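You operate a simulated robot arm through the tools that you are given. There is no shell and no other tool. Be economical: measure what you need, move in short steps, check, and stop when the job is done.

Carry out the task below with a simulated robot arm. There is one attempt and no reset: what you move stays moved.

Task
Wash and dry the cap that the wash card names.
Fine: dunk it clean in the pot, run the drier as long as the card says, leave it there.

Only the result counts: the job must be done as asked and must still hold three seconds after the hand-in. Knocking over, shifting, dropping, spilling or breaking anything else fails it. Lids that push on must go on centred and level and be pressed home; caps that screw on are set level and turned clockwise until they are tight.

Robot
A 6-joint arm with a two-finger parallel gripper, fixed in place. Base frame: the origin is at the foot of the arm, x ahead of it, y to its left, z up; the work surface is at about z = 1024. Lengths are in mm, angles in rad, forces in N, time in s.
With the tool pointing down near the work surface it reaches from about 140 to 600 mm from the base axis. Its first joint turns from -1.152 to 1.152 rad. Payload 2.7 kg.
The TCP is the grasp point between the finger pads, 23 mm short of the fingertips. In the tool frame z runs along the fingers and y along their closing line. The gripper opens to 94 mm. The fingers are 38 mm wide and 10 mm thick; the gripper's body (54 by 96 mm) begins 39 mm behind the TCP.
Orientation is that of the tool frame in the base frame, as [roll, pitch, yaw] about the fixed x, y, z axes, in that order (R = Rz(yaw) Ry(pitch) Rx(roll)). With the fingers straight down and closing along the base's y, the tool's x points along the base's -x, its y along +y and its z along -z.

Tools
- The arm moves only by the tool servo_tool. Its argument "targets" is one flat list of numbers, 7 for each row, row after row: the turn, a rotation vector about the tool's x, y, z in units of 6 degrees (1.0 is 6 degrees), then the shift along the tool's x, y, z in units of 50 mm (1.0 is 50 mm), then the gripper command, from -1 (shut) to 1 (fully open), values between in proportion. In form: [ax, ay, az, x, y, z, jaw, ax, ay, az, x, y, z, jaw, ...]. A call has 1 to 12 rows; each row shifts and turns the commanded pose from where the row before left it, along the tool's axes as they then stand. A call with a number of a shift or a turn outside -1 to 1 is refused whole. Rows are played at 5 a second. More than 50 mm and 0.15 rad between two rows, or a gripper value outside its range, and nothing of the call is played. A pose out of reach is approached as far as the arm can. The call stops where the force on the tool passes 60 N (or 10 N more than at its start, if that is more) or the arm is blocked; 0.2 s more then pass. The fingers move at their own pace (about 45 mm/s each) and stop on an object; they squeeze with about 38 N. The grip force told is the motor's: it shows also when the fingers shut on nothing. Time passes only in rows, and 0.2 s behind the last, so rows that do not move let the fingers close. It gives the time, the measured TCP pose, the force on the tool (base axes), the opening and the grip force at its end, in the units of the frame above (readings bear some noise), with the torque about the TCP (base axes, N m) and any sound that the robot's microphone picked up, and new pictures: "show" is both (left out), scene, wrist or none.
- Cameras (640 x 400 px; columns grow to the right, rows downward): "scene" is fixed at [88.5, -436.5, 1420.3]; the picture's right is [0.68, -0.73, 0.00], its down [-0.29, -0.28, -0.92] and it looks along [0.67, 0.63, -0.40] (base axes); focal length 317 px, centre (320, 200). "wrist" rides on the gripper at [86, 16, -75] in the tool frame; the picture's right is [-0.18, 0.98, 0.00], its down [-0.58, -0.11, -0.81] and it looks along [-0.79, -0.15, 0.59] (tool axes); focal length 243 px, centre (320, 200). There is no depth. A picture from a camera that has moved, and an enlarged one, comes with that camera's place and axes in the base frame and with its lens.
- zoom(camera, box): a new picture of the part [left, top, right, bottom] of that camera's present view, enlarged. No time passes.
- finish_job(): hands the job in; it is judged then, once.

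Go step by step. Nothing tells you positions but the pictures and the camera data: compare them with the known pose of the tool, close in by small moves and look again before you grip or let go. The budget is 120 turns and 200 pictures, counting those below and the enlarged ones. Unless the task says otherwise, let go and move clear before handing in, and close with one line.

The tools are called after "Emit:" by a JSON object that holds its "name" and its "arguments". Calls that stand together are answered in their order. servo_tool: Moves the arm, as the interface text tells. Its arguments: {"type":"object","properties":{"targets":{"type":"array"},"show":{"type":"string","enum":["both","scene","wrist","none"]}},"required":["targets"]} The other tools are called the same way: zoom (camera, box) takes an enlarged picture of a part of a camera's view; finish_job () hands the job in.

At the start:

```text
clock: 0.0
tool_pos: [307.6, -184.9, 1311.4]
tcp_rot: [3.14, -0.001, -3.14]
force: [-0.1, -0.6, -0.2]
wrist_torque: [-0.03, -0.01, -0.03]
opening: 94.3
grasp_force: 0.1
```

scene: 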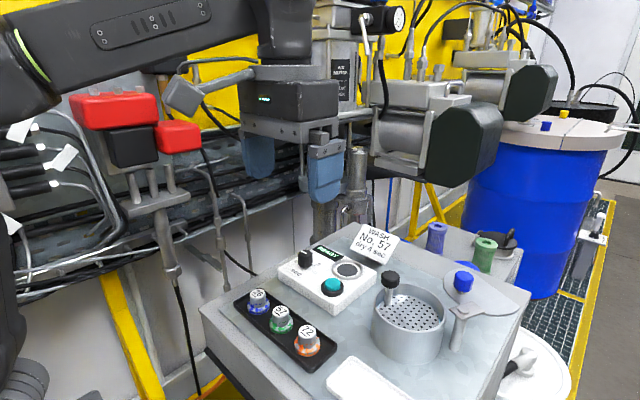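
wrist: 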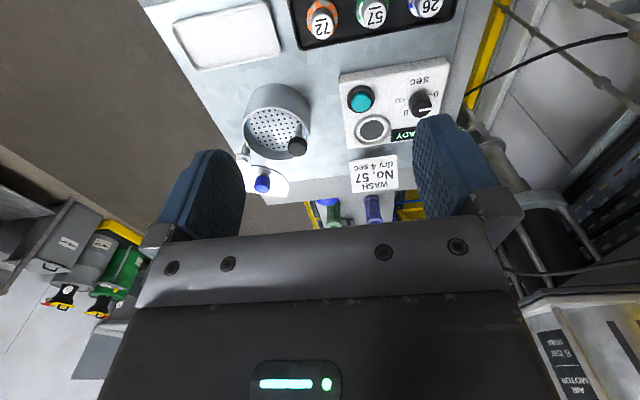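

I see a tray with three caps (26, 57, 72), a drier box with knob and button, and a perforated pot; the card says No. 57, dry 4 sec. I'll zoom to read the details.

Emit:
{"name": "zoom", "arguments": {"camera": "scene", "box": [230, 220, 390, 320]}}

Emit:
{"name": "zoom", "arguments": {"camera": "scene", "box": [350, 220, 530, 380]}}

Emit:
{"name": "zoom", "arguments": {"camera": "wrist", "box": [220, 0, 480, 200]}}

Emit:
{"name": "zoom", "arguments": {"camera": "scene", "box": [220, 270, 350, 380]}}

```text
4.00 times, centred on (310, 270) of scene
camera zoom: at [88.5, -436.5, 1420.3], right [0.68, -0.73, 0.0], down [-0.29, -0.28, -0.92], along [0.67, 0.63, -0.4], focal length 1270 px, centre (360, -80)
```

zoom: 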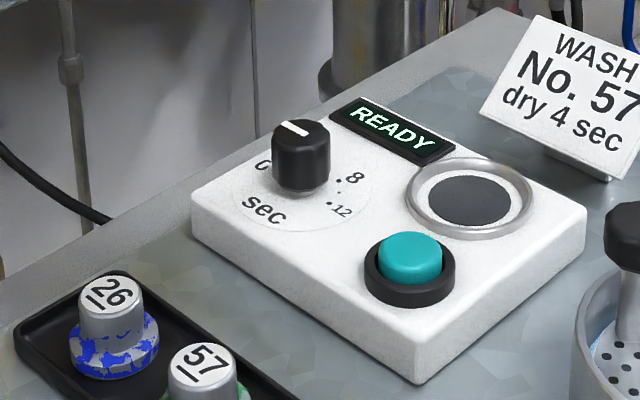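

```text
2.50 times, centred on (440, 300) of scene
camera zoom: at [88.5, -436.5, 1420.3], right [0.68, -0.73, 0.0], down [-0.29, -0.28, -0.92], along [0.67, 0.63, -0.4], focal length 794 px, centre (20, -50)
```

zoom: 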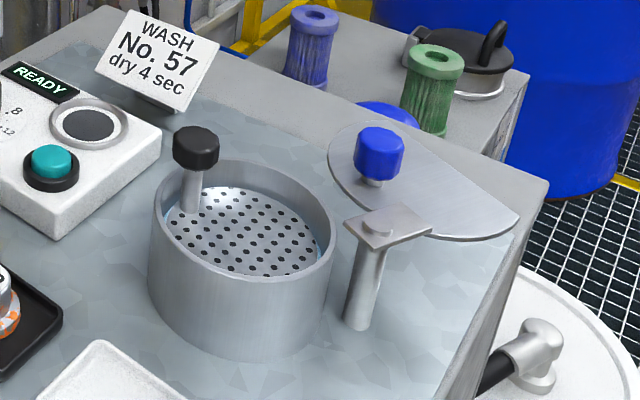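

```text
2.00 times, centred on (350, 100) of wrist
camera zoom: at [221.5, -167.7, 1386.5], right [0.18, 0.98, 0.0], down [0.58, -0.11, 0.81], along [0.79, -0.15, -0.59], focal length 485 px, centre (260, 400)
```

zoom: 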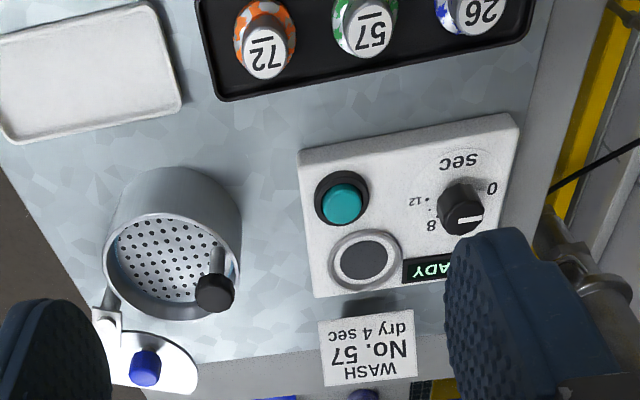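

```text
3.64 times, centred on (285, 325) of scene
camera zoom: at [88.5, -436.5, 1420.3], right [0.68, -0.73, 0.0], down [-0.29, -0.28, -0.92], along [0.67, 0.63, -0.4], focal length 1154 px, centre (447, -254)
```

zoom: 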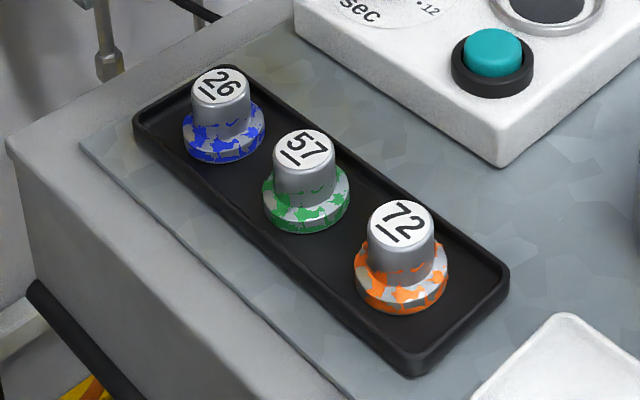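

Cap 57 stands about (326,-130), top z≈1067; pot about (447,-285), rim z≈1085; drier nest about (500,-122), button about (440,-139), knob about (455,-52). I tilt the wrist camera for a top view.

Emit:
{"name": "servo_tool", "arguments": {"targets": [0, 0, 0, -0.6, 0.3, 0, 0.2, 0, 0, 0, -0.6, 0.3, 0, 0.2, 0, 1, 0, 0, 0, 0, 0.2, 0, 1, 0, 0, 0, 0, 0.2, 0, 1, 0, 0, 0, 0, 0.2, 0, 1, 0, 0, 0, 0, 0.2, 0, 1, 0, 0, 0, 0, 0.2, 0, 1, 0, 0, 0, 0, 0.2]}}

```text
clock: 1.8
tool_pos: [319.0, -153.2, 1188.8]
tcp_rot: [-3.139, -0.627, 3.141]
force: [0.2, -0.5, -0.2]
wrist_torque: [0.0, -0.02, -0.01]
opening: 56.1
grasp_force: 0.1
out of reach, approached as far as the arm can: row 4, 5, 6, 7, 8
camera wrist: at [293.3, -136.0, 1300.1], right [0.15, 0.98, -0.11], down [0.94, -0.11, 0.31], along [0.3, -0.15, -0.94], focal length 243 px, centre (320, 200)
```

scene: 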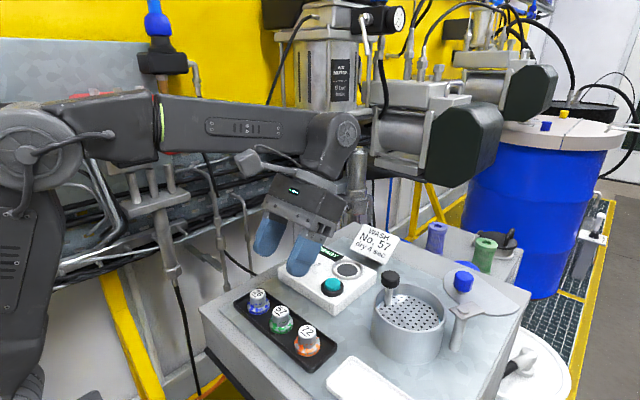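
wrist: 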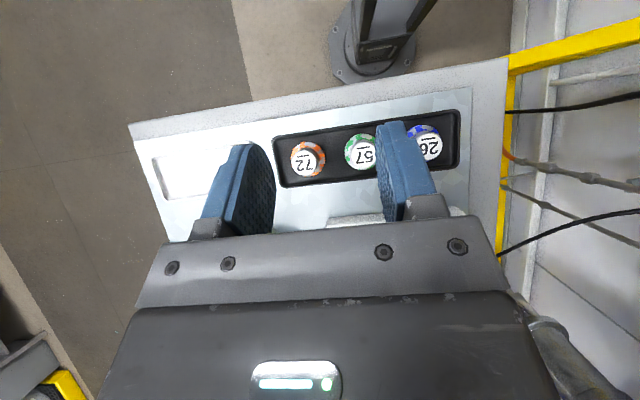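

The tilted pose was out of reach and the arm sagged. I undo most of the tilt, then lift and back off for a view.

Emit:
{"name": "servo_tool", "arguments": {"targets": [0, -1, 0, 0, 0, -0.5, 0.2, 0, -1, 0, 0, 0, -0.5, 0.2, 0, -1, 0, 0, 0, -0.5, 0.2, 0, -1, 0, 0.5, 0, -0.5, 0.2, 0, 0, 0, 0.5, 0, 0, 0.2, 0, 0, 0, 0.5, 0, 0, 0.2]}}

```text
clock: 3.2
tool_pos: [289.5, -151.5, 1297.8]
tcp_rot: [3.141, -0.209, -3.14]
force: [-0.1, 0.1, -0.4]
wrist_torque: [-0.01, -0.02, 0.03]
opening: 56.5
grasp_force: 0.2
camera wrist: at [220.3, -135.5, 1387.4], right [0.18, 0.98, -0.04], down [0.74, -0.11, 0.67], along [0.65, -0.15, -0.74], focal length 243 px, centre (320, 200)
```

scene: 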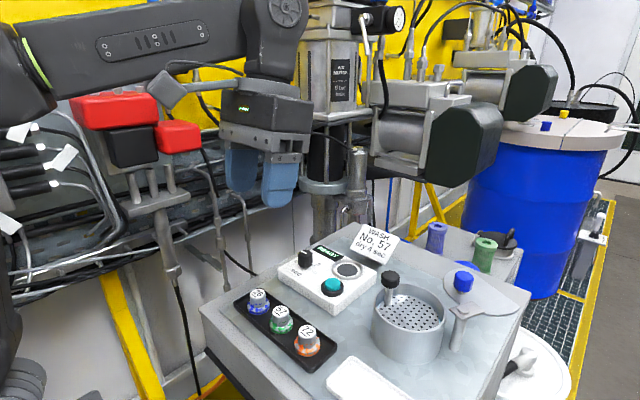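
wrist: 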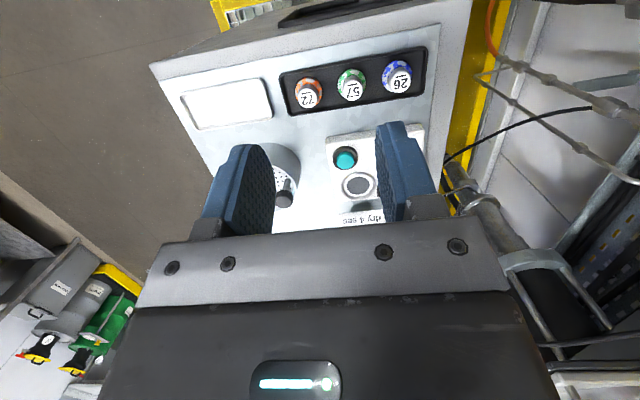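

Now I level the tool and go near the drier's dial for a close look.

Emit:
{"name": "servo_tool", "arguments": {"targets": [0, -1, 0, 0, 0, 0, 0.2, 0, -1, 0, 0, 0, 0, 0.2, 0, 0, 0, -0.9, 0.45, 0.6, 0.2, 0, 0, 0, -0.9, 0.45, 0.6, 0.2, 0, 0, 0, -0.9, 0.45, 0.6, 0.2, 0, 0, 0, -0.8, 0.45, 0.6, 0.2], "show": "wrist"}}

```text
refused: row 3 steps farther than a row can; nothing moved
```

Emit:
{"name": "servo_tool", "arguments": {"targets": [0, -1, 0, 0, 0, 0, 0.2, 0, -1, 0, 0, 0, 0, 0.2, 0, 0, 0, -0.7, 0.36, 0.48, 0.2, 0, 0, 0, -0.7, 0.36, 0.48, 0.2, 0, 0, 0, -0.7, 0.36, 0.48, 0.2, 0, 0, 0, -0.7, 0.36, 0.48, 0.2, 0, 0, 0, -0.7, 0.36, 0.48, 0.2], "show": "wrist"}}

```text
clock: 4.8
tool_pos: [467.7, -61.2, 1178.6]
tcp_rot: [-3.141, 0.001, 3.141]
force: [0.3, 0.3, 0.5]
wrist_torque: [0.04, 0.01, 0.03]
opening: 56.5
grasp_force: 0.1
camera wrist: at [380.9, -45.1, 1252.4], right [0.18, 0.98, 0.0], down [0.58, -0.11, 0.81], along [0.79, -0.15, -0.59], focal length 243 px, centre (320, 200)
```

wrist: 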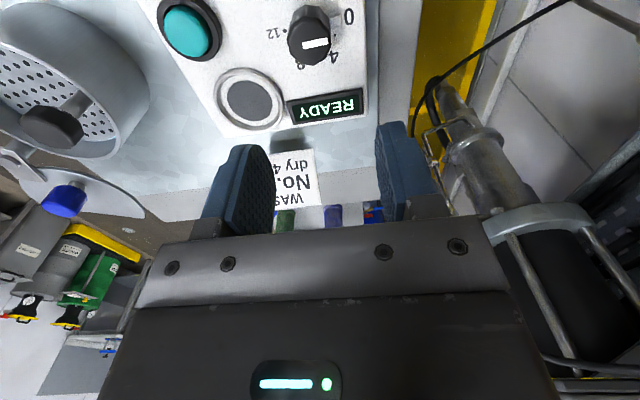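

Emit:
{"name": "zoom", "arguments": {"camera": "wrist", "box": [210, 0, 370, 140]}}

Emit:
{"name": "zoom", "arguments": {"camera": "wrist", "box": [0, 0, 160, 220]}}

```text
2.86 times, centred on (290, 70) of wrist
camera zoom: at [380.9, -45.1, 1252.4], right [0.18, 0.98, 0.0], down [0.58, -0.11, 0.81], along [0.79, -0.15, -0.59], focal length 693 px, centre (406, 571)
```

zoom: 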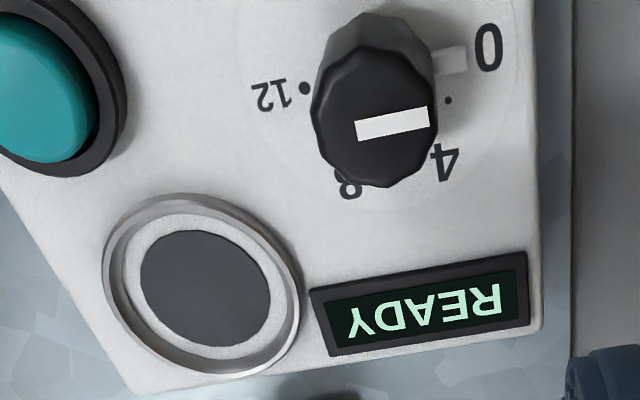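

```text
1.82 times, centred on (80, 110) of wrist
camera zoom: at [380.9, -45.1, 1252.4], right [0.18, 0.98, 0.0], down [0.58, -0.11, 0.81], along [0.79, -0.15, -0.59], focal length 441 px, centre (756, 364)
```

zoom: 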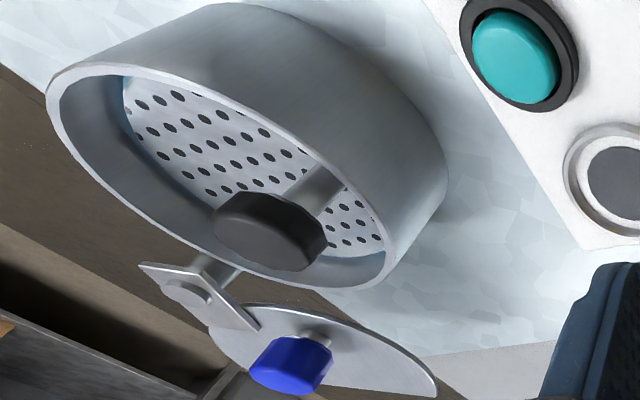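

The dial (centre ≈(446,-65), top z≈1072) reads 0, with 15° per second running clockwise seen from above, so 4 s is 60°. The nest is ≈(490,-131) and the button ≈(432,-144). I descend toward the dial first.

Emit:
{"name": "servo_tool", "arguments": {"targets": [0, 0, 0, 0.43, -0.08, 0.4, 0.2, 0, 0, 0, 0, 0, 0.5, 0.2, 0, 0, 0, 0, 0, 0.5, 0.2, 0, 0, 0, 0, 0, 0, 0.2]}}

Emit:
{"name": "zoom", "arguments": {"camera": "scene", "box": [230, 200, 390, 300]}}

```text
clock: 5.8
tool_pos: [448.4, -66.2, 1105.3]
tcp_rot: [-3.141, 0.001, 3.141]
force: [-0.2, -0.5, -0.4]
wrist_torque: [-0.01, -0.01, 0.02]
opening: 56.5
grasp_force: 0.0
camera wrist: at [361.9, -50.3, 1179.5], right [0.18, 0.98, 0.0], down [0.58, -0.11, 0.81], along [0.79, -0.15, -0.59], focal length 243 px, centre (320, 200)
```

scene: 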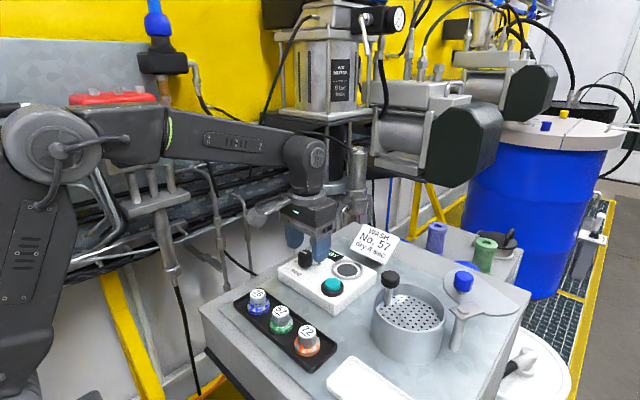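
wrist: 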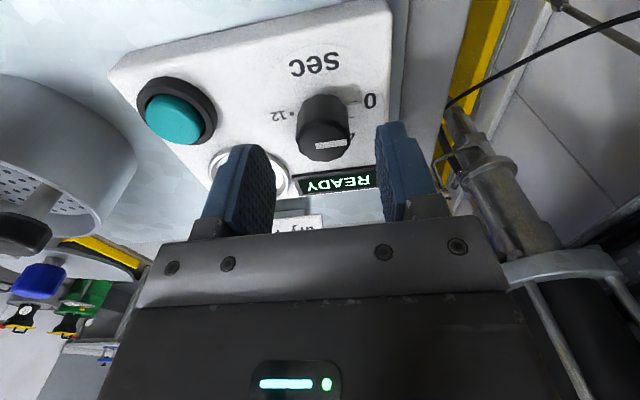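

```text
4.00 times, centred on (310, 250) of scene
camera zoom: at [88.5, -436.5, 1420.3], right [0.68, -0.73, 0.0], down [-0.29, -0.28, -0.92], along [0.67, 0.63, -0.4], focal length 1270 px, centre (360, 0)
```

zoom: 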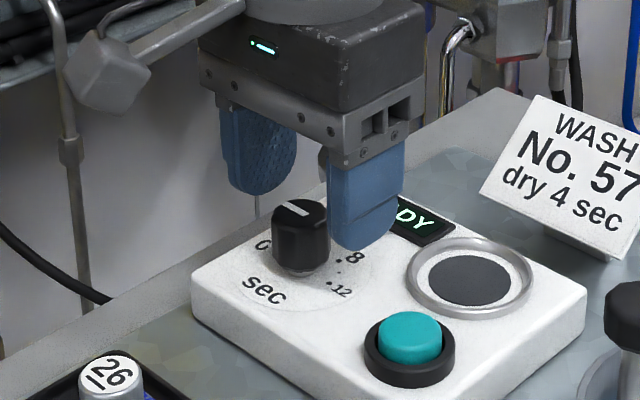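

Zooming to centre the jaws on the knob.

Emit:
{"name": "zoom", "arguments": {"camera": "wrist", "box": [240, 40, 400, 220]}}

```text
2.22 times, centred on (320, 130) of wrist
camera zoom: at [361.9, -50.3, 1179.5], right [0.18, 0.98, 0.0], down [0.58, -0.11, 0.81], along [0.79, -0.15, -0.59], focal length 539 px, centre (320, 356)
```

zoom: 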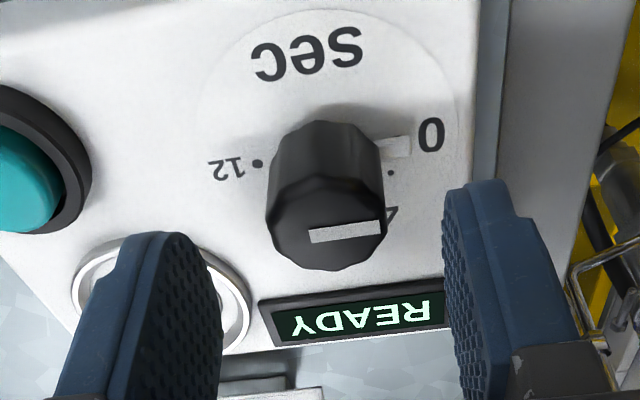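

The knob sits at ≈(446.5,-64.5). I go down and close on it.

Emit:
{"name": "servo_tool", "arguments": {"targets": [0, 0, 0, 0.04, 0.03, 0.3, 0.2, 0, 0, 0, 0, 0, 0.27, 0.2, 0, 0, 0, 0, 0, 0, -1, 0, 0, 0, 0, 0, 0, -1, 0, 0, 0, 0, 0, 0, -1, 0, 0, 0, 0, 0, 0, -1]}}

Emit:
{"name": "zoom", "arguments": {"camera": "scene", "box": [230, 200, 390, 300]}}

```text
clock: 7.2
tool_pos: [443.3, -63.7, 1077.7]
tcp_rot: [-3.141, -0.001, -3.141]
force: [-2.2, 7.4, -2.6]
wrist_torque: [-0.29, -0.79, -0.02]
opening: 27.9
grasp_force: 45.0
camera wrist: at [357.9, -47.8, 1151.4], right [0.18, 0.98, 0.0], down [0.58, -0.11, 0.81], along [0.79, -0.15, -0.59], focal length 243 px, centre (320, 200)
```

scene: 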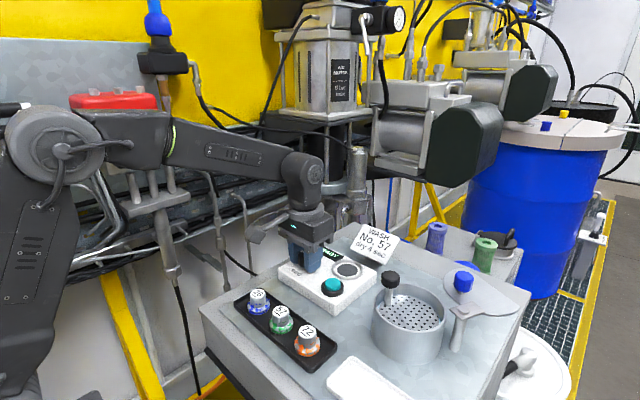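
wrist: 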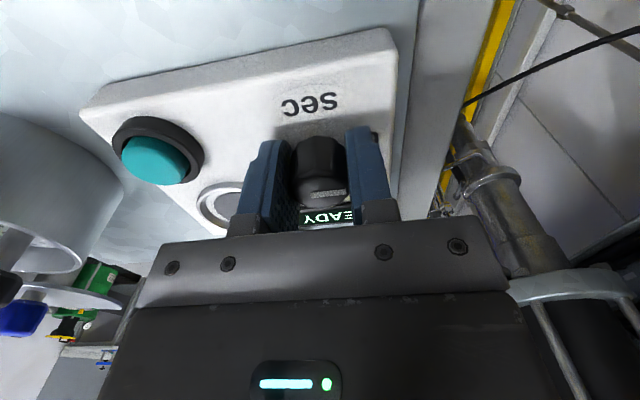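

```text
4.00 times, centred on (310, 250) of scene
camera zoom: at [88.4, -436.3, 1420.4], right [0.68, -0.73, 0.0], down [-0.29, -0.28, -0.92], along [0.67, 0.63, -0.4], focal length 1270 px, centre (360, 0)
```

zoom: 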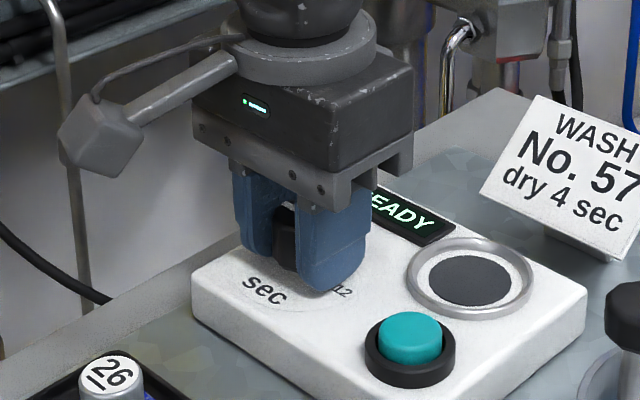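

Gripped. I turn clockwise in steps, checking the force.

Emit:
{"name": "servo_tool", "arguments": {"targets": [0, 0, 1, 0, 0, 0, -1, 0, 0, 1, 0, 0, 0, -1, 0, 0, 1, 0, 0, 0, -1, 0, 0, 1, 0, 0, 0, -1, 0, 0, 1, 0, 0, 0, -1, 0, 0, 1, 0, 0, 0, -1], "show": "wrist"}}

```text
clock: 8.6
tool_pos: [443.9, -64.4, 1076.1]
tcp_rot: [-3.142, 0.0, 2.514]
force: [20.6, 9.0, -10.6]
wrist_torque: [-0.06, 1.02, -0.02]
opening: 27.8
grasp_force: 45.4
camera wrist: at [383.7, -0.5, 1151.4], right [0.73, 0.69, 0.0], down [0.41, -0.43, 0.81], along [0.55, -0.59, -0.59], focal length 243 px, centre (320, 200)
```

wrist: 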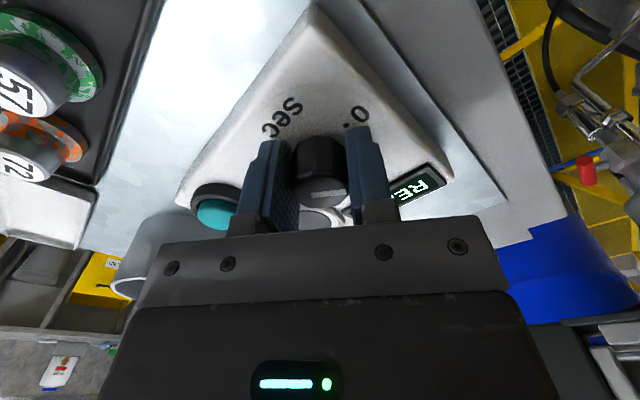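

Emit:
{"name": "servo_tool", "arguments": {"targets": [0, 0, 0, -0.03, 0.03, 0, -1, 0, 0, 1, 0, 0, 0, -1, 0, 0, 1, 0, 0, 0, -1, 0, 0, 1, 0, 0, 0, -1, 0, 0, 1, 0, 0, 0, -1]}}

Emit:
{"name": "zoom", "arguments": {"camera": "wrist", "box": [220, 60, 440, 240]}}

```text
clock: 9.8
tool_pos: [443.0, -65.2, 1077.6]
tcp_rot: [-3.137, -0.003, 2.09]
force: [-15.6, 3.9, -6.3]
wrist_torque: [1.07, -0.26, 0.03]
opening: 27.8
grasp_force: 44.7
camera wrist: at [415.5, 18.5, 1151.7], right [0.94, 0.33, -0.01], down [0.2, -0.56, 0.8], along [0.26, -0.76, -0.59], focal length 243 px, centre (320, 200)
```

scene: 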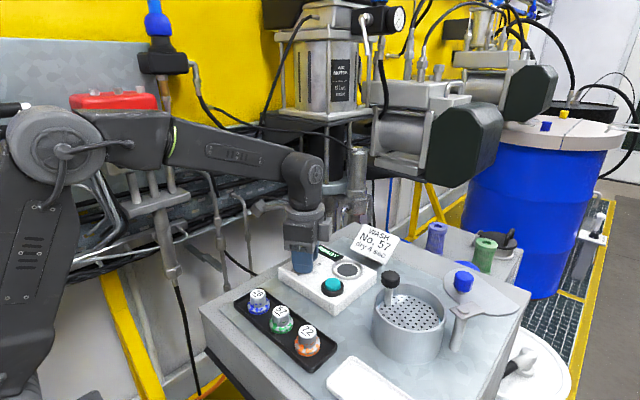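
wrist: 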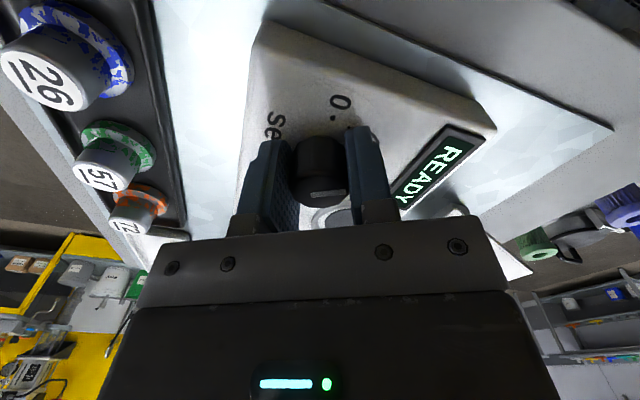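

```text
2.22 times, centred on (330, 150) of wrist
camera zoom: at [415.5, 18.5, 1151.7], right [0.94, 0.33, -0.01], down [0.2, -0.56, 0.8], along [0.26, -0.76, -0.59], focal length 539 px, centre (298, 311)
```

zoom: 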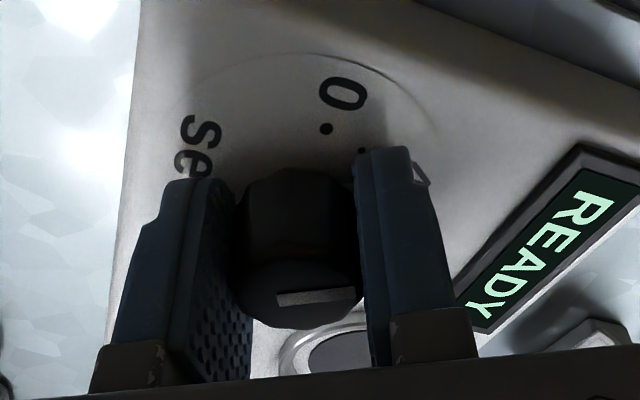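

The knob turned with the grip. I release, rise and inspect the setting.

Emit:
{"name": "servo_tool", "arguments": {"targets": [0, 0, 0, 0, 0, 0, 0.2, 0, 0, 0, 0, 0, 0, 0.2, 0, 0, 0, 0, 0, -0.6, 0.2, 0, 0, -1, 0, 0, -0.8, 0.2, 0, 0, -1, 0, 0, 0, 0.2, 0, 0, -1, 0, 0, 0, 0.2, 0, 0, -1, 0, 0, 0, 0.2, 0, 0, -1, 0, 0, 0, 0.2, 0, 0, -1, 0, 0, 0, 0.2, 0, 0, -1, 0, 0, 0, 0.2, 0, 0, -1, 0, 0, 0, 0.2, 0, 0, -1, 0, 0, 0, 0.2], "show": "none"}}

Emit:
{"name": "zoom", "arguments": {"camera": "wrist", "box": [200, 20, 420, 200]}}

Emit:
{"name": "zoom", "arguments": {"camera": "scene", "box": [270, 230, 350, 280]}}

```text
clock: 12.4
tool_pos: [444.5, -63.2, 1146.9]
tcp_rot: [-3.141, 0.0, 3.039]
force: [0.1, 0.2, -0.1]
wrist_torque: [-0.02, 0.0, -0.02]
opening: 56.3
grasp_force: 0.0
```

```text
2.22 times, centred on (310, 110) of wrist
camera zoom: at [361.2, -39.0, 1221.3], right [0.28, 0.96, 0.0], down [0.57, -0.17, 0.81], along [0.77, -0.23, -0.59], focal length 539 px, centre (342, 400)
```

zoom: 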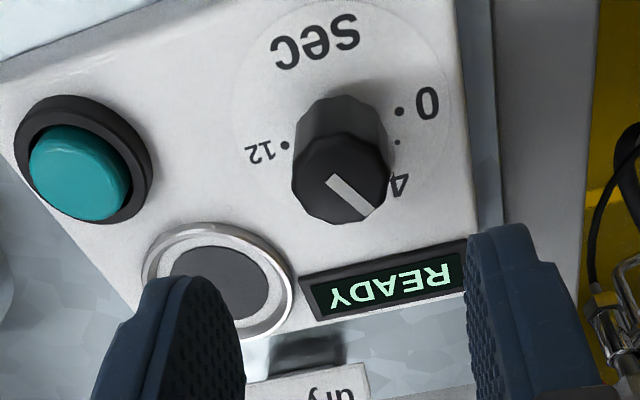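

```text
8.00 times, centred on (310, 255) of scene
camera zoom: at [88.5, -436.5, 1420.3], right [0.68, -0.73, 0.0], down [-0.29, -0.28, -0.92], along [0.67, 0.63, -0.4], focal length 2539 px, centre (400, -240)
```

zoom: 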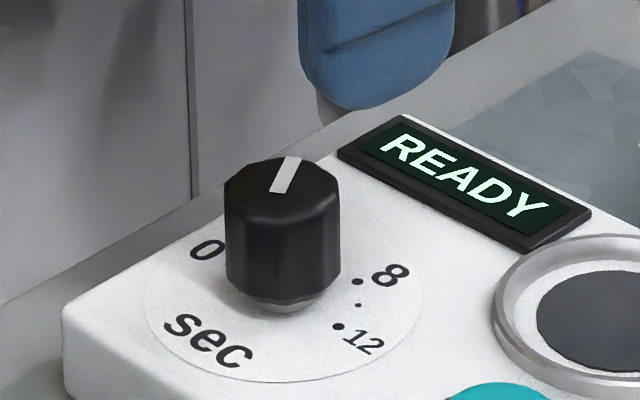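

The pointer lies near 4. I zoom tighter to measure the angle.

Emit:
{"name": "zoom", "arguments": {"camera": "wrist", "box": [290, 50, 354, 130]}}

Emit:
{"name": "zoom", "arguments": {"camera": "scene", "box": [290, 240, 322, 270]}}

```text
5.00 times, centred on (322, 90) of wrist
camera zoom: at [361.2, -39.0, 1221.3], right [0.28, 0.96, 0.0], down [0.57, -0.17, 0.81], along [0.77, -0.23, -0.59], focal length 1213 px, centre (310, 750)
```

zoom: 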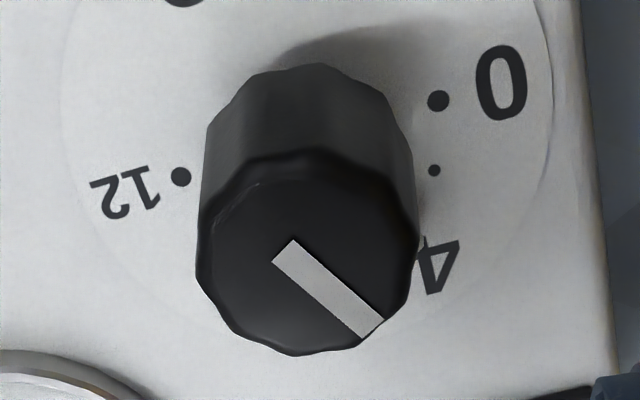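

```text
13.33 times, centred on (306, 255) of scene
camera zoom: at [88.5, -436.5, 1420.3], right [0.68, -0.73, 0.0], down [-0.29, -0.28, -0.92], along [0.67, 0.63, -0.4], focal length 4232 px, centre (507, -533)
```

zoom: 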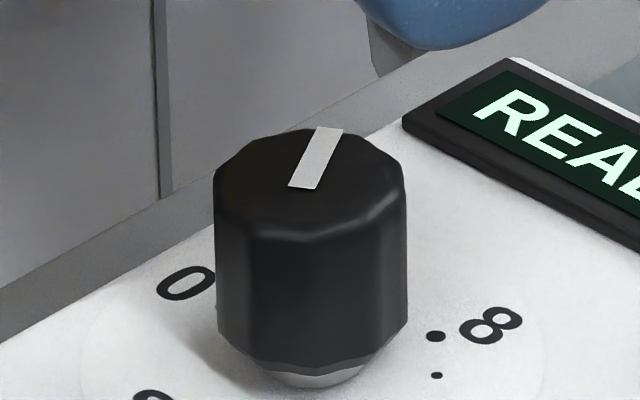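

The dial stands at 60°, i.e. 4 s. Next I turn the hand so the fingers close along x, with the camera to the −y side, and go over to cap 57.

Emit:
{"name": "servo_tool", "arguments": {"targets": [0, 0, -1, 0.5, 0, 0, 0.1, 0, 0, -1, 0, 0, 0, 0.1, 0, 0, -1, 0, 0, 0, 0.1, 0, 0, -1, 0, 0, 0, 0.1, 0, 0, -1, 0, 0, 0, 0.1, 0, 0, -1, 0, 0, 0, 0.1, 0, 0, -1, 0, 0, 0, 0.1, 0, 0, -1, 0, 0, 0, 0.1, 0, 0, -1, 0, 0, 0, 0.1, 0, 0, -1, 0, 0, 0, 0.1, 0, 0, -1, 0, 0, 0, 0.1, 0, 0, -1, 0, 0, 0, 0.1], "show": "none"}}

Emit:
{"name": "servo_tool", "arguments": {"targets": [0, 0, -1, 0, 0, 0, 0.1, 0, 0, -1, 0, 0, 0, 0.1, 0, 0, -1, 0, 0, 0, 0.1, 0, 0, -1, 0, 0, 0, 0.1, 0, 0, 0, 0, 0, 0, 0.1]}}

```text
clock: 15.0
tool_pos: [419.5, -60.9, 1146.5]
tcp_rot: [-3.141, -0.001, -1.987]
force: [-1.2, -1.3, 0.5]
wrist_torque: [-0.02, 0.02, 0.0]
opening: 51.9
grasp_force: 0.1
```

```text
clock: 16.2
tool_pos: [420.1, -61.5, 1147.1]
tcp_rot: [3.141, -0.001, -1.57]
force: [-0.6, -0.6, 0.0]
wrist_torque: [0.0, 0.01, 0.0]
opening: 51.6
grasp_force: 0.1
camera wrist: at [404.9, -147.9, 1221.3], right [-0.98, 0.18, 0.0], down [0.11, 0.58, 0.81], along [0.15, 0.79, -0.59], focal length 243 px, centre (320, 200)
```

scene: 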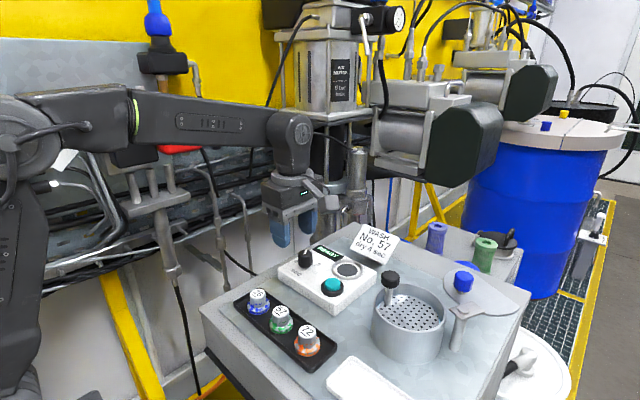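
wrist: 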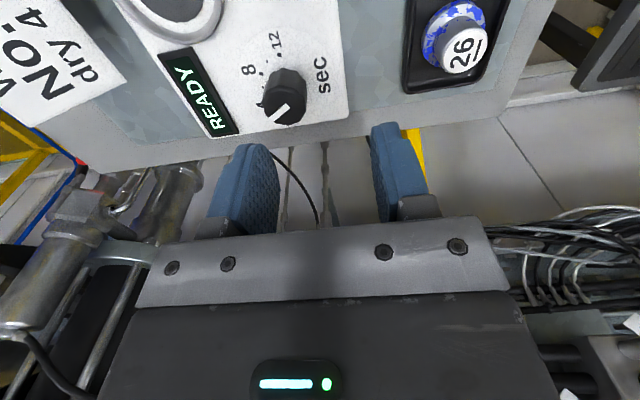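

Emit:
{"name": "servo_tool", "arguments": {"targets": [0, 0, 0, 0.44, 0.62, 0.1, 0.1, 0, 0, 0, 0.44, 0.62, 0.1, 0.1, 0, 0, 0, 0.45, 0.62, 0.2, 0.1, 0, 0, 0, 0, 0, 0.2, 0.1, 0, 0, 0, 0, 0, 0, 0.1]}}

Emit:
{"name": "zoom", "arguments": {"camera": "scene", "box": [220, 260, 350, 370]}}

Emit:
{"name": "zoom", "arguments": {"camera": "wrist", "box": [220, 40, 420, 220]}}

```text
clock: 17.4
tool_pos: [329.0, -129.8, 1115.2]
tcp_rot: [3.141, -0.001, -1.571]
force: [-0.6, 0.0, 0.2]
wrist_torque: [-0.01, -0.04, 0.01]
opening: 51.7
grasp_force: 0.1
camera wrist: at [313.4, -217.1, 1190.0], right [-0.98, 0.18, 0.0], down [0.11, 0.58, 0.81], along [0.15, 0.79, -0.59], focal length 243 px, centre (320, 200)
```

scene: 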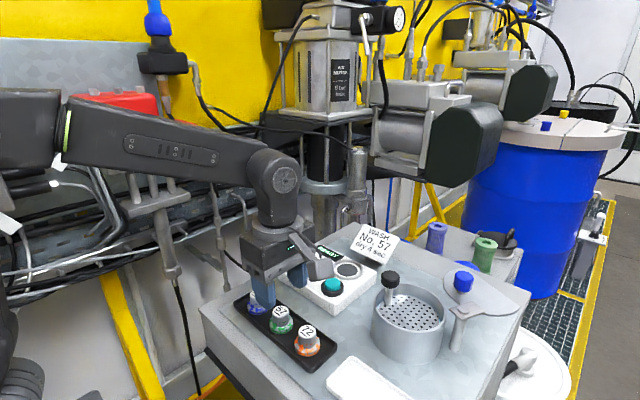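
wrist: 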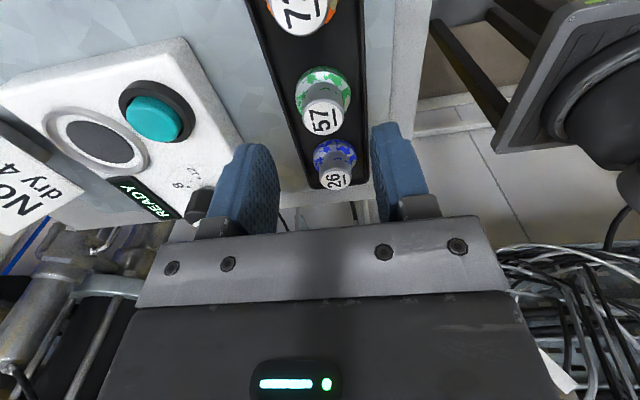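

```text
3.64 times, centred on (285, 315) of scene
camera zoom: at [88.5, -436.5, 1420.3], right [0.68, -0.73, 0.0], down [-0.29, -0.28, -0.92], along [0.67, 0.63, -0.4], focal length 1154 px, centre (447, -218)
```

zoom: 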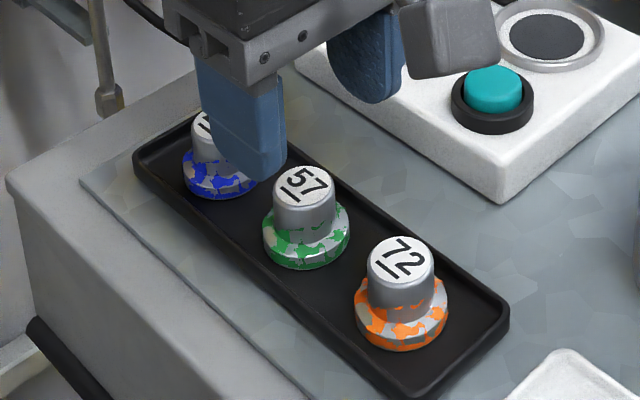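

```text
2.22 times, centred on (320, 130) of wrist
camera zoom: at [313.4, -217.1, 1190.0], right [-0.98, 0.18, 0.0], down [0.11, 0.58, 0.81], along [0.15, 0.79, -0.59], focal length 539 px, centre (320, 356)
```

zoom: 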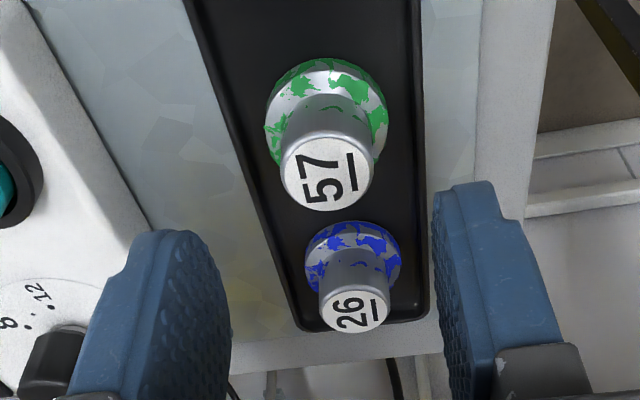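

Cap 57 is at ≈(328,-131.7). I go straight down to z≈1066 and close.

Emit:
{"name": "servo_tool", "arguments": {"targets": [0, 0, 0, 0.04, 0.02, 0.5, 0.1, 0, 0, 0, 0, 0, 0.48, 0.1, 0, 0, 0, 0, 0, 0, 0.1]}}

Emit:
{"name": "zoom", "arguments": {"camera": "scene", "box": [220, 260, 350, 370]}}

```text
clock: 18.2
tool_pos: [326.2, -130.7, 1066.6]
tcp_rot: [3.141, 0.0, -1.57]
force: [-0.9, 0.0, -0.1]
wrist_torque: [0.0, 0.01, 0.01]
opening: 51.7
grasp_force: 0.0
camera wrist: at [310.7, -216.9, 1140.4], right [-0.98, 0.18, 0.0], down [0.11, 0.58, 0.81], along [0.15, 0.79, -0.59], focal length 243 px, centre (320, 200)
```

scene: 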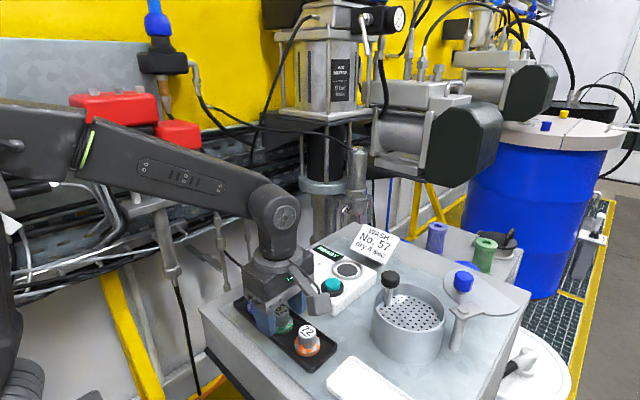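
wrist: 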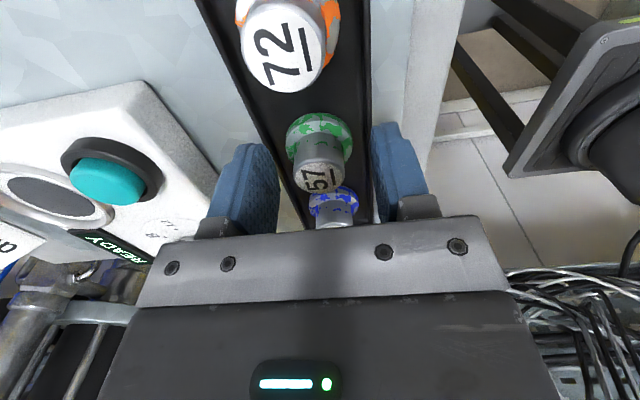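

```text
3.64 times, centred on (285, 315) of scene
camera zoom: at [88.5, -436.5, 1420.3], right [0.68, -0.73, 0.0], down [-0.29, -0.28, -0.92], along [0.67, 0.63, -0.4], focal length 1154 px, centre (447, -218)
```

zoom: 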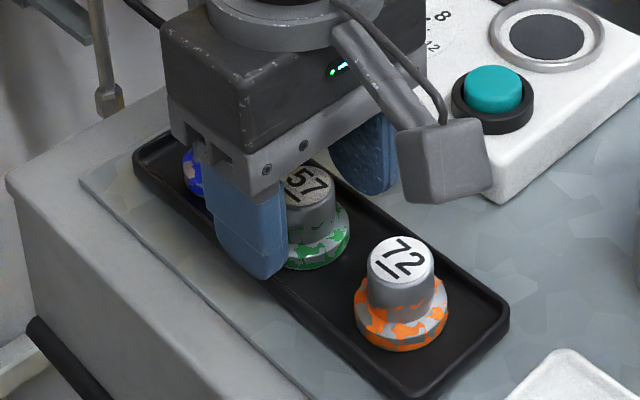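

Emit:
{"name": "servo_tool", "arguments": {"targets": [0, 0, 0, 0.03, -0.03, 0, 0.1, 0, 0, 0, 0, 0, 0, -1, 0, 0, 0, 0, 0, 0, -1, 0, 0, 0, 0, 0, 0, -1, 0, 0, 0, 0, 0, 0, -1], "show": "none"}}

Emit:
{"name": "zoom", "arguments": {"camera": "scene", "box": [220, 260, 350, 370]}}

```text
clock: 19.4
tool_pos: [327.2, -131.2, 1067.6]
tcp_rot: [-3.141, -0.001, -1.573]
force: [-0.8, 0.6, 1.0]
wrist_torque: [-0.01, 0.01, 0.01]
opening: 25.8
grasp_force: 38.2
```

```text
3.64 times, centred on (285, 315) of scene
camera zoom: at [88.5, -436.5, 1420.3], right [0.68, -0.73, 0.0], down [-0.29, -0.28, -0.92], along [0.67, 0.63, -0.4], focal length 1154 px, centre (447, -218)
```

zoom: 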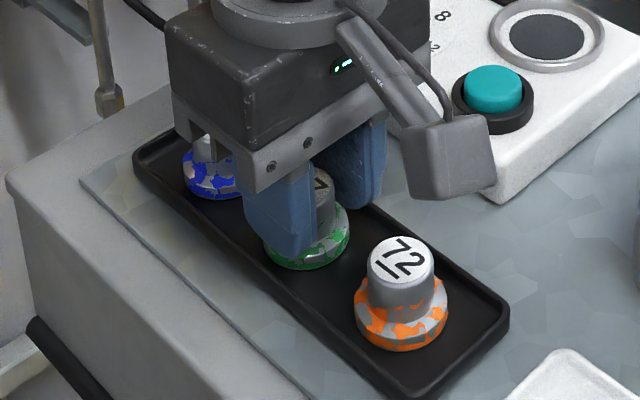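

Gripped (25.8 mm). I lift and carry it over the pot.

Emit:
{"name": "servo_tool", "arguments": {"targets": [0, 0, 0, 0, 0, -0.4, -1, 0, 0, 0, 0, 0, -0.8, -1, 0, 0, 0, 0, 0, -0.9, -1, 0, 0, 0, 0, 0, -0.4, -1, 0, 0, 0, 0, 0, 0, -1], "show": "wrist"}}

Emit:
{"name": "servo_tool", "arguments": {"targets": [0, 0, 0, 0.6, -0.48, 0, -1, 0, 0, 0, 0.65, -0.48, 0, -1, 0, 0, 0, 0.65, -0.48, 0, -1, 0, 0, 0, 0.6, -0.48, 0, -1, 0, 0, 0, 0.6, -0.48, 0, -1, 0, 0, 0, 0, 0, 0, -1]}}

```text
clock: 20.6
tool_pos: [327.0, -131.9, 1194.9]
tcp_rot: [-3.141, 0.0, -1.572]
force: [1.2, 0.1, -0.3]
wrist_torque: [-0.01, -0.02, 0.05]
opening: 0.0
grasp_force: 38.2
camera wrist: at [311.4, -218.6, 1267.3], right [-0.98, 0.18, 0.0], down [0.11, 0.58, 0.81], along [0.15, 0.79, -0.59], focal length 243 px, centre (320, 200)
```

wrist: 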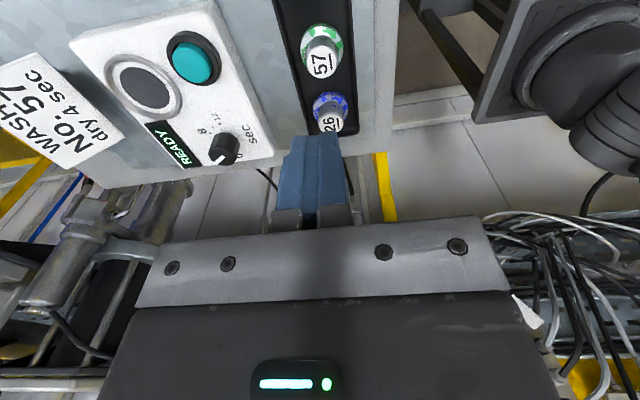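

```text
clock: 22.0
tool_pos: [449.4, -284.6, 1194.1]
tcp_rot: [3.139, 0.0, -1.571]
force: [0.3, -0.9, -0.1]
wrist_torque: [-0.03, -0.03, 0.03]
opening: 0.0
grasp_force: 37.7
camera wrist: at [433.5, -371.8, 1267.7], right [-0.98, 0.18, 0.0], down [0.11, 0.58, 0.81], along [0.15, 0.79, -0.59], focal length 243 px, centre (320, 200)
```

scene: 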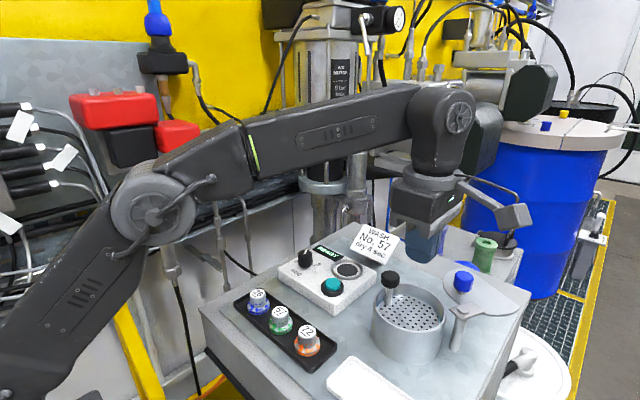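
wrist: 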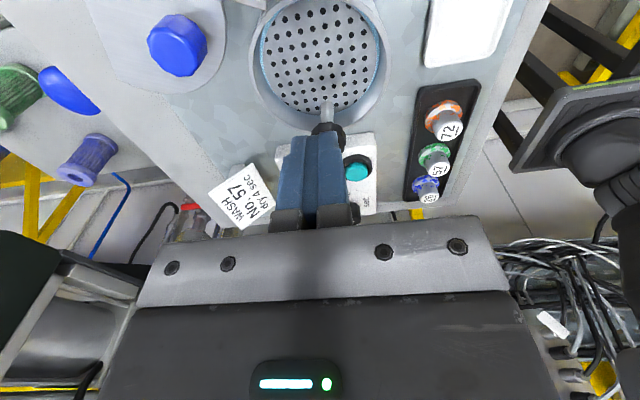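

The cap slipped out and still stands in the tray. I look at it and use this good view of the pot.

Emit:
{"name": "zoom", "arguments": {"camera": "wrist", "box": [400, 70, 500, 220]}}

Emit:
{"name": "zoom", "arguments": {"camera": "wrist", "box": [230, 0, 410, 160]}}

Emit:
{"name": "zoom", "arguments": {"camera": "scene", "box": [230, 275, 340, 365]}}

```text
2.67 times, centred on (450, 145) of wrist
camera zoom: at [433.5, -371.8, 1267.7], right [-0.98, 0.18, 0.0], down [0.11, 0.58, 0.81], along [0.15, 0.79, -0.59], focal length 647 px, centre (-27, 347)
```

zoom: 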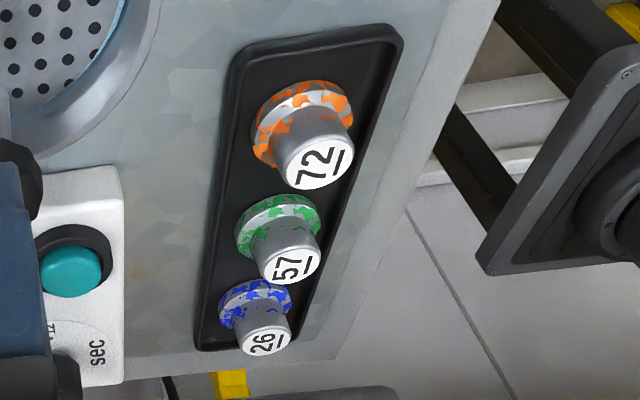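

```text
2.50 times, centred on (320, 80) of wrist
camera zoom: at [433.5, -371.8, 1267.7], right [-0.98, 0.18, 0.0], down [0.11, 0.58, 0.81], along [0.15, 0.79, -0.59], focal length 606 px, centre (320, 500)
```

zoom: 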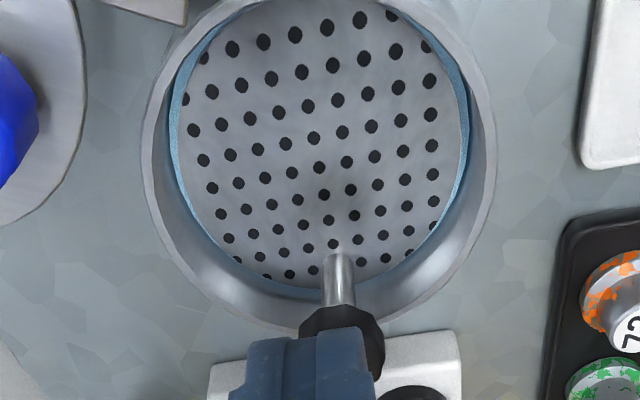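

```text
4.44 times, centred on (285, 320) of scene
camera zoom: at [88.5, -436.6, 1420.3], right [0.68, -0.73, 0.0], down [-0.29, -0.28, -0.92], along [0.67, 0.63, -0.4], focal length 1411 px, centre (476, -333)
```

zoom: 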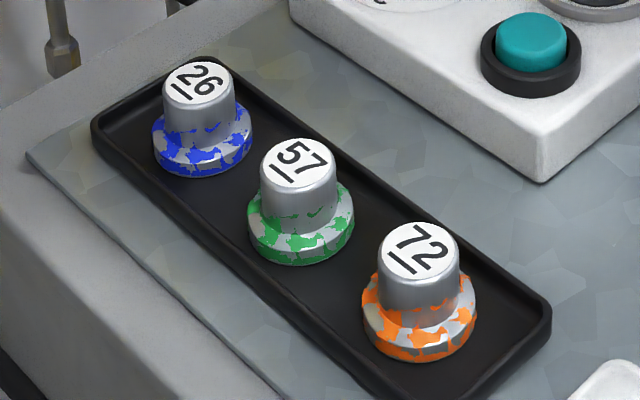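

I go back over cap 57 with the jaws open.

Emit:
{"name": "servo_tool", "arguments": {"targets": [0, 0, 0, -0.61, 0.488, 0, 0.1, 0, 0, 0, -0.61, 0.488, 0, 0.1, 0, 0, 0, -0.61, 0.488, 0, 0.1, 0, 0, 0, -0.61, 0.488, 0, 0.1, 0, 0, 0, -0.61, 0.488, 0, 0.1, 0, 0, 0, 0, 0, 0.7, 0.1, 0, 0, 0, 0, 0, 0.7, 0.1, 0, 0, 0, 0, 0, 0, 0.1], "show": "none"}}

Emit:
{"name": "zoom", "arguments": {"camera": "wrist", "box": [220, 40, 420, 220]}}

```text
clock: 23.8
tool_pos: [327.1, -135.1, 1121.4]
tcp_rot: [-3.14, 0.0, -1.571]
force: [0.1, -0.2, -0.5]
wrist_torque: [0.03, 0.03, 0.03]
opening: 51.6
grasp_force: 0.1
```

```text
2.22 times, centred on (320, 130) of wrist
camera zoom: at [310.6, -221.6, 1195.6], right [-0.98, 0.18, 0.0], down [0.11, 0.58, 0.81], along [0.15, 0.79, -0.59], focal length 539 px, centre (320, 356)
```

zoom: 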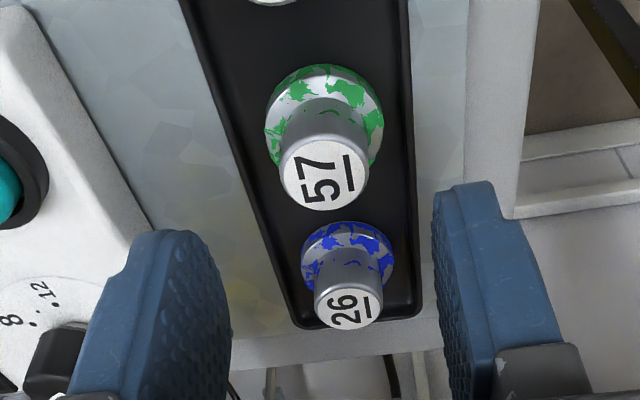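

Emit:
{"name": "servo_tool", "arguments": {"targets": [0, 0, 0, -0.07, 0, 0.4, 0.1, 0, 0, 0, 0, 0, 0.5, 0.1, 0, 0, 0, 0, 0, 0.3, 0.1, 0, 0, 0, 0, 0, 0, 0.1], "show": "wrist"}}

Emit:
{"name": "zoom", "arguments": {"camera": "scene", "box": [230, 275, 340, 365]}}

```text
clock: 24.8
tool_pos: [325.0, -131.5, 1062.2]
tcp_rot: [3.14, -0.001, -1.571]
force: [-0.2, -0.3, 0.2]
wrist_torque: [-0.02, -0.02, 0.0]
opening: 51.7
grasp_force: 0.2
camera wrist: at [309.9, -218.1, 1137.2], right [-0.98, 0.18, 0.0], down [0.11, 0.58, 0.81], along [0.15, 0.79, -0.59], focal length 243 px, centre (320, 200)
```

wrist: 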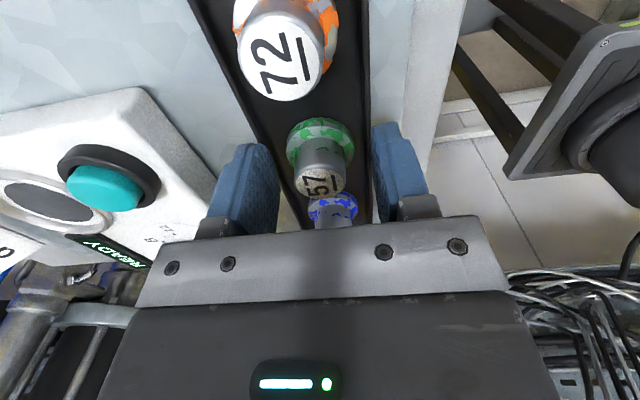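

```text
4.44 times, centred on (285, 320) of scene
camera zoom: at [88.5, -436.5, 1420.3], right [0.68, -0.73, 0.0], down [-0.29, -0.28, -0.92], along [0.67, 0.63, -0.4], focal length 1411 px, centre (476, -333)
```

zoom: 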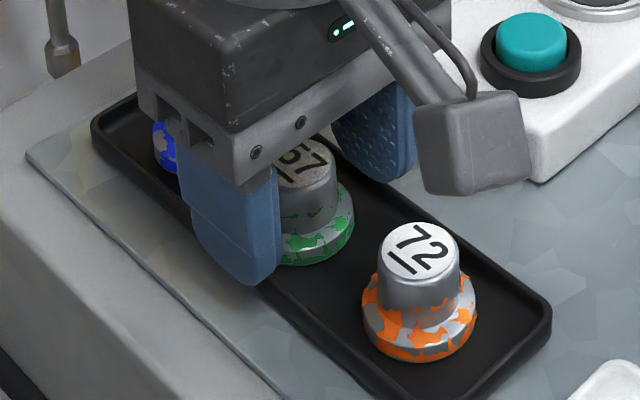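

Emit:
{"name": "servo_tool", "arguments": {"targets": [0, 0, 0, 0, -0.03, 0, -1, 0, 0, 0, 0, 0, 0, -1, 0, 0, 0, 0, 0, 0, -1, 0, 0, 0, 0, 0, 0, -1, 0, 0, 0, 0, 0, 0, -1, 0, 0, 0, 0, 0, -0.05, -1, 0, 0, 0, 0, 0, -0.05, -1], "show": "wrist"}}

Emit:
{"name": "zoom", "arguments": {"camera": "scene", "box": [230, 275, 340, 365]}}

```text
clock: 26.4
tool_pos: [327.1, -130.9, 1068.6]
tcp_rot: [-3.141, 0.0, -1.57]
force: [-0.4, 0.5, -1.4]
wrist_torque: [0.0, -0.02, 0.03]
opening: 25.7
grasp_force: 37.9
camera wrist: at [312.3, -217.6, 1142.5], right [-0.98, 0.18, 0.0], down [0.11, 0.58, 0.81], along [0.15, 0.79, -0.59], focal length 243 px, centre (320, 200)
```

wrist: 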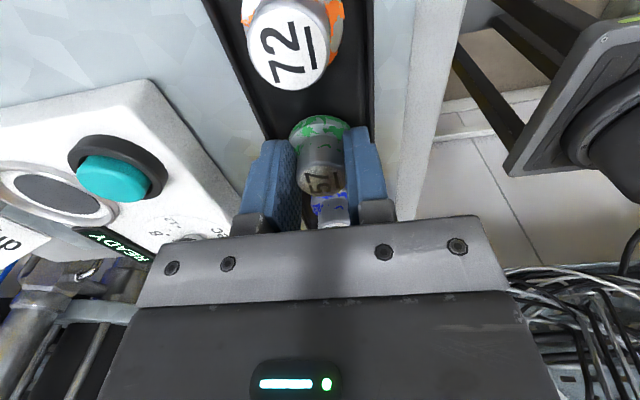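

```text
4.44 times, centred on (285, 320) of scene
camera zoom: at [88.5, -436.5, 1420.3], right [0.68, -0.73, 0.0], down [-0.29, -0.28, -0.92], along [0.67, 0.63, -0.4], focal length 1411 px, centre (476, -333)
```

zoom: 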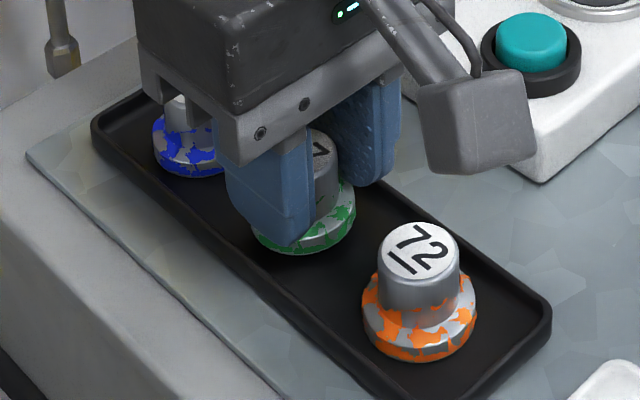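

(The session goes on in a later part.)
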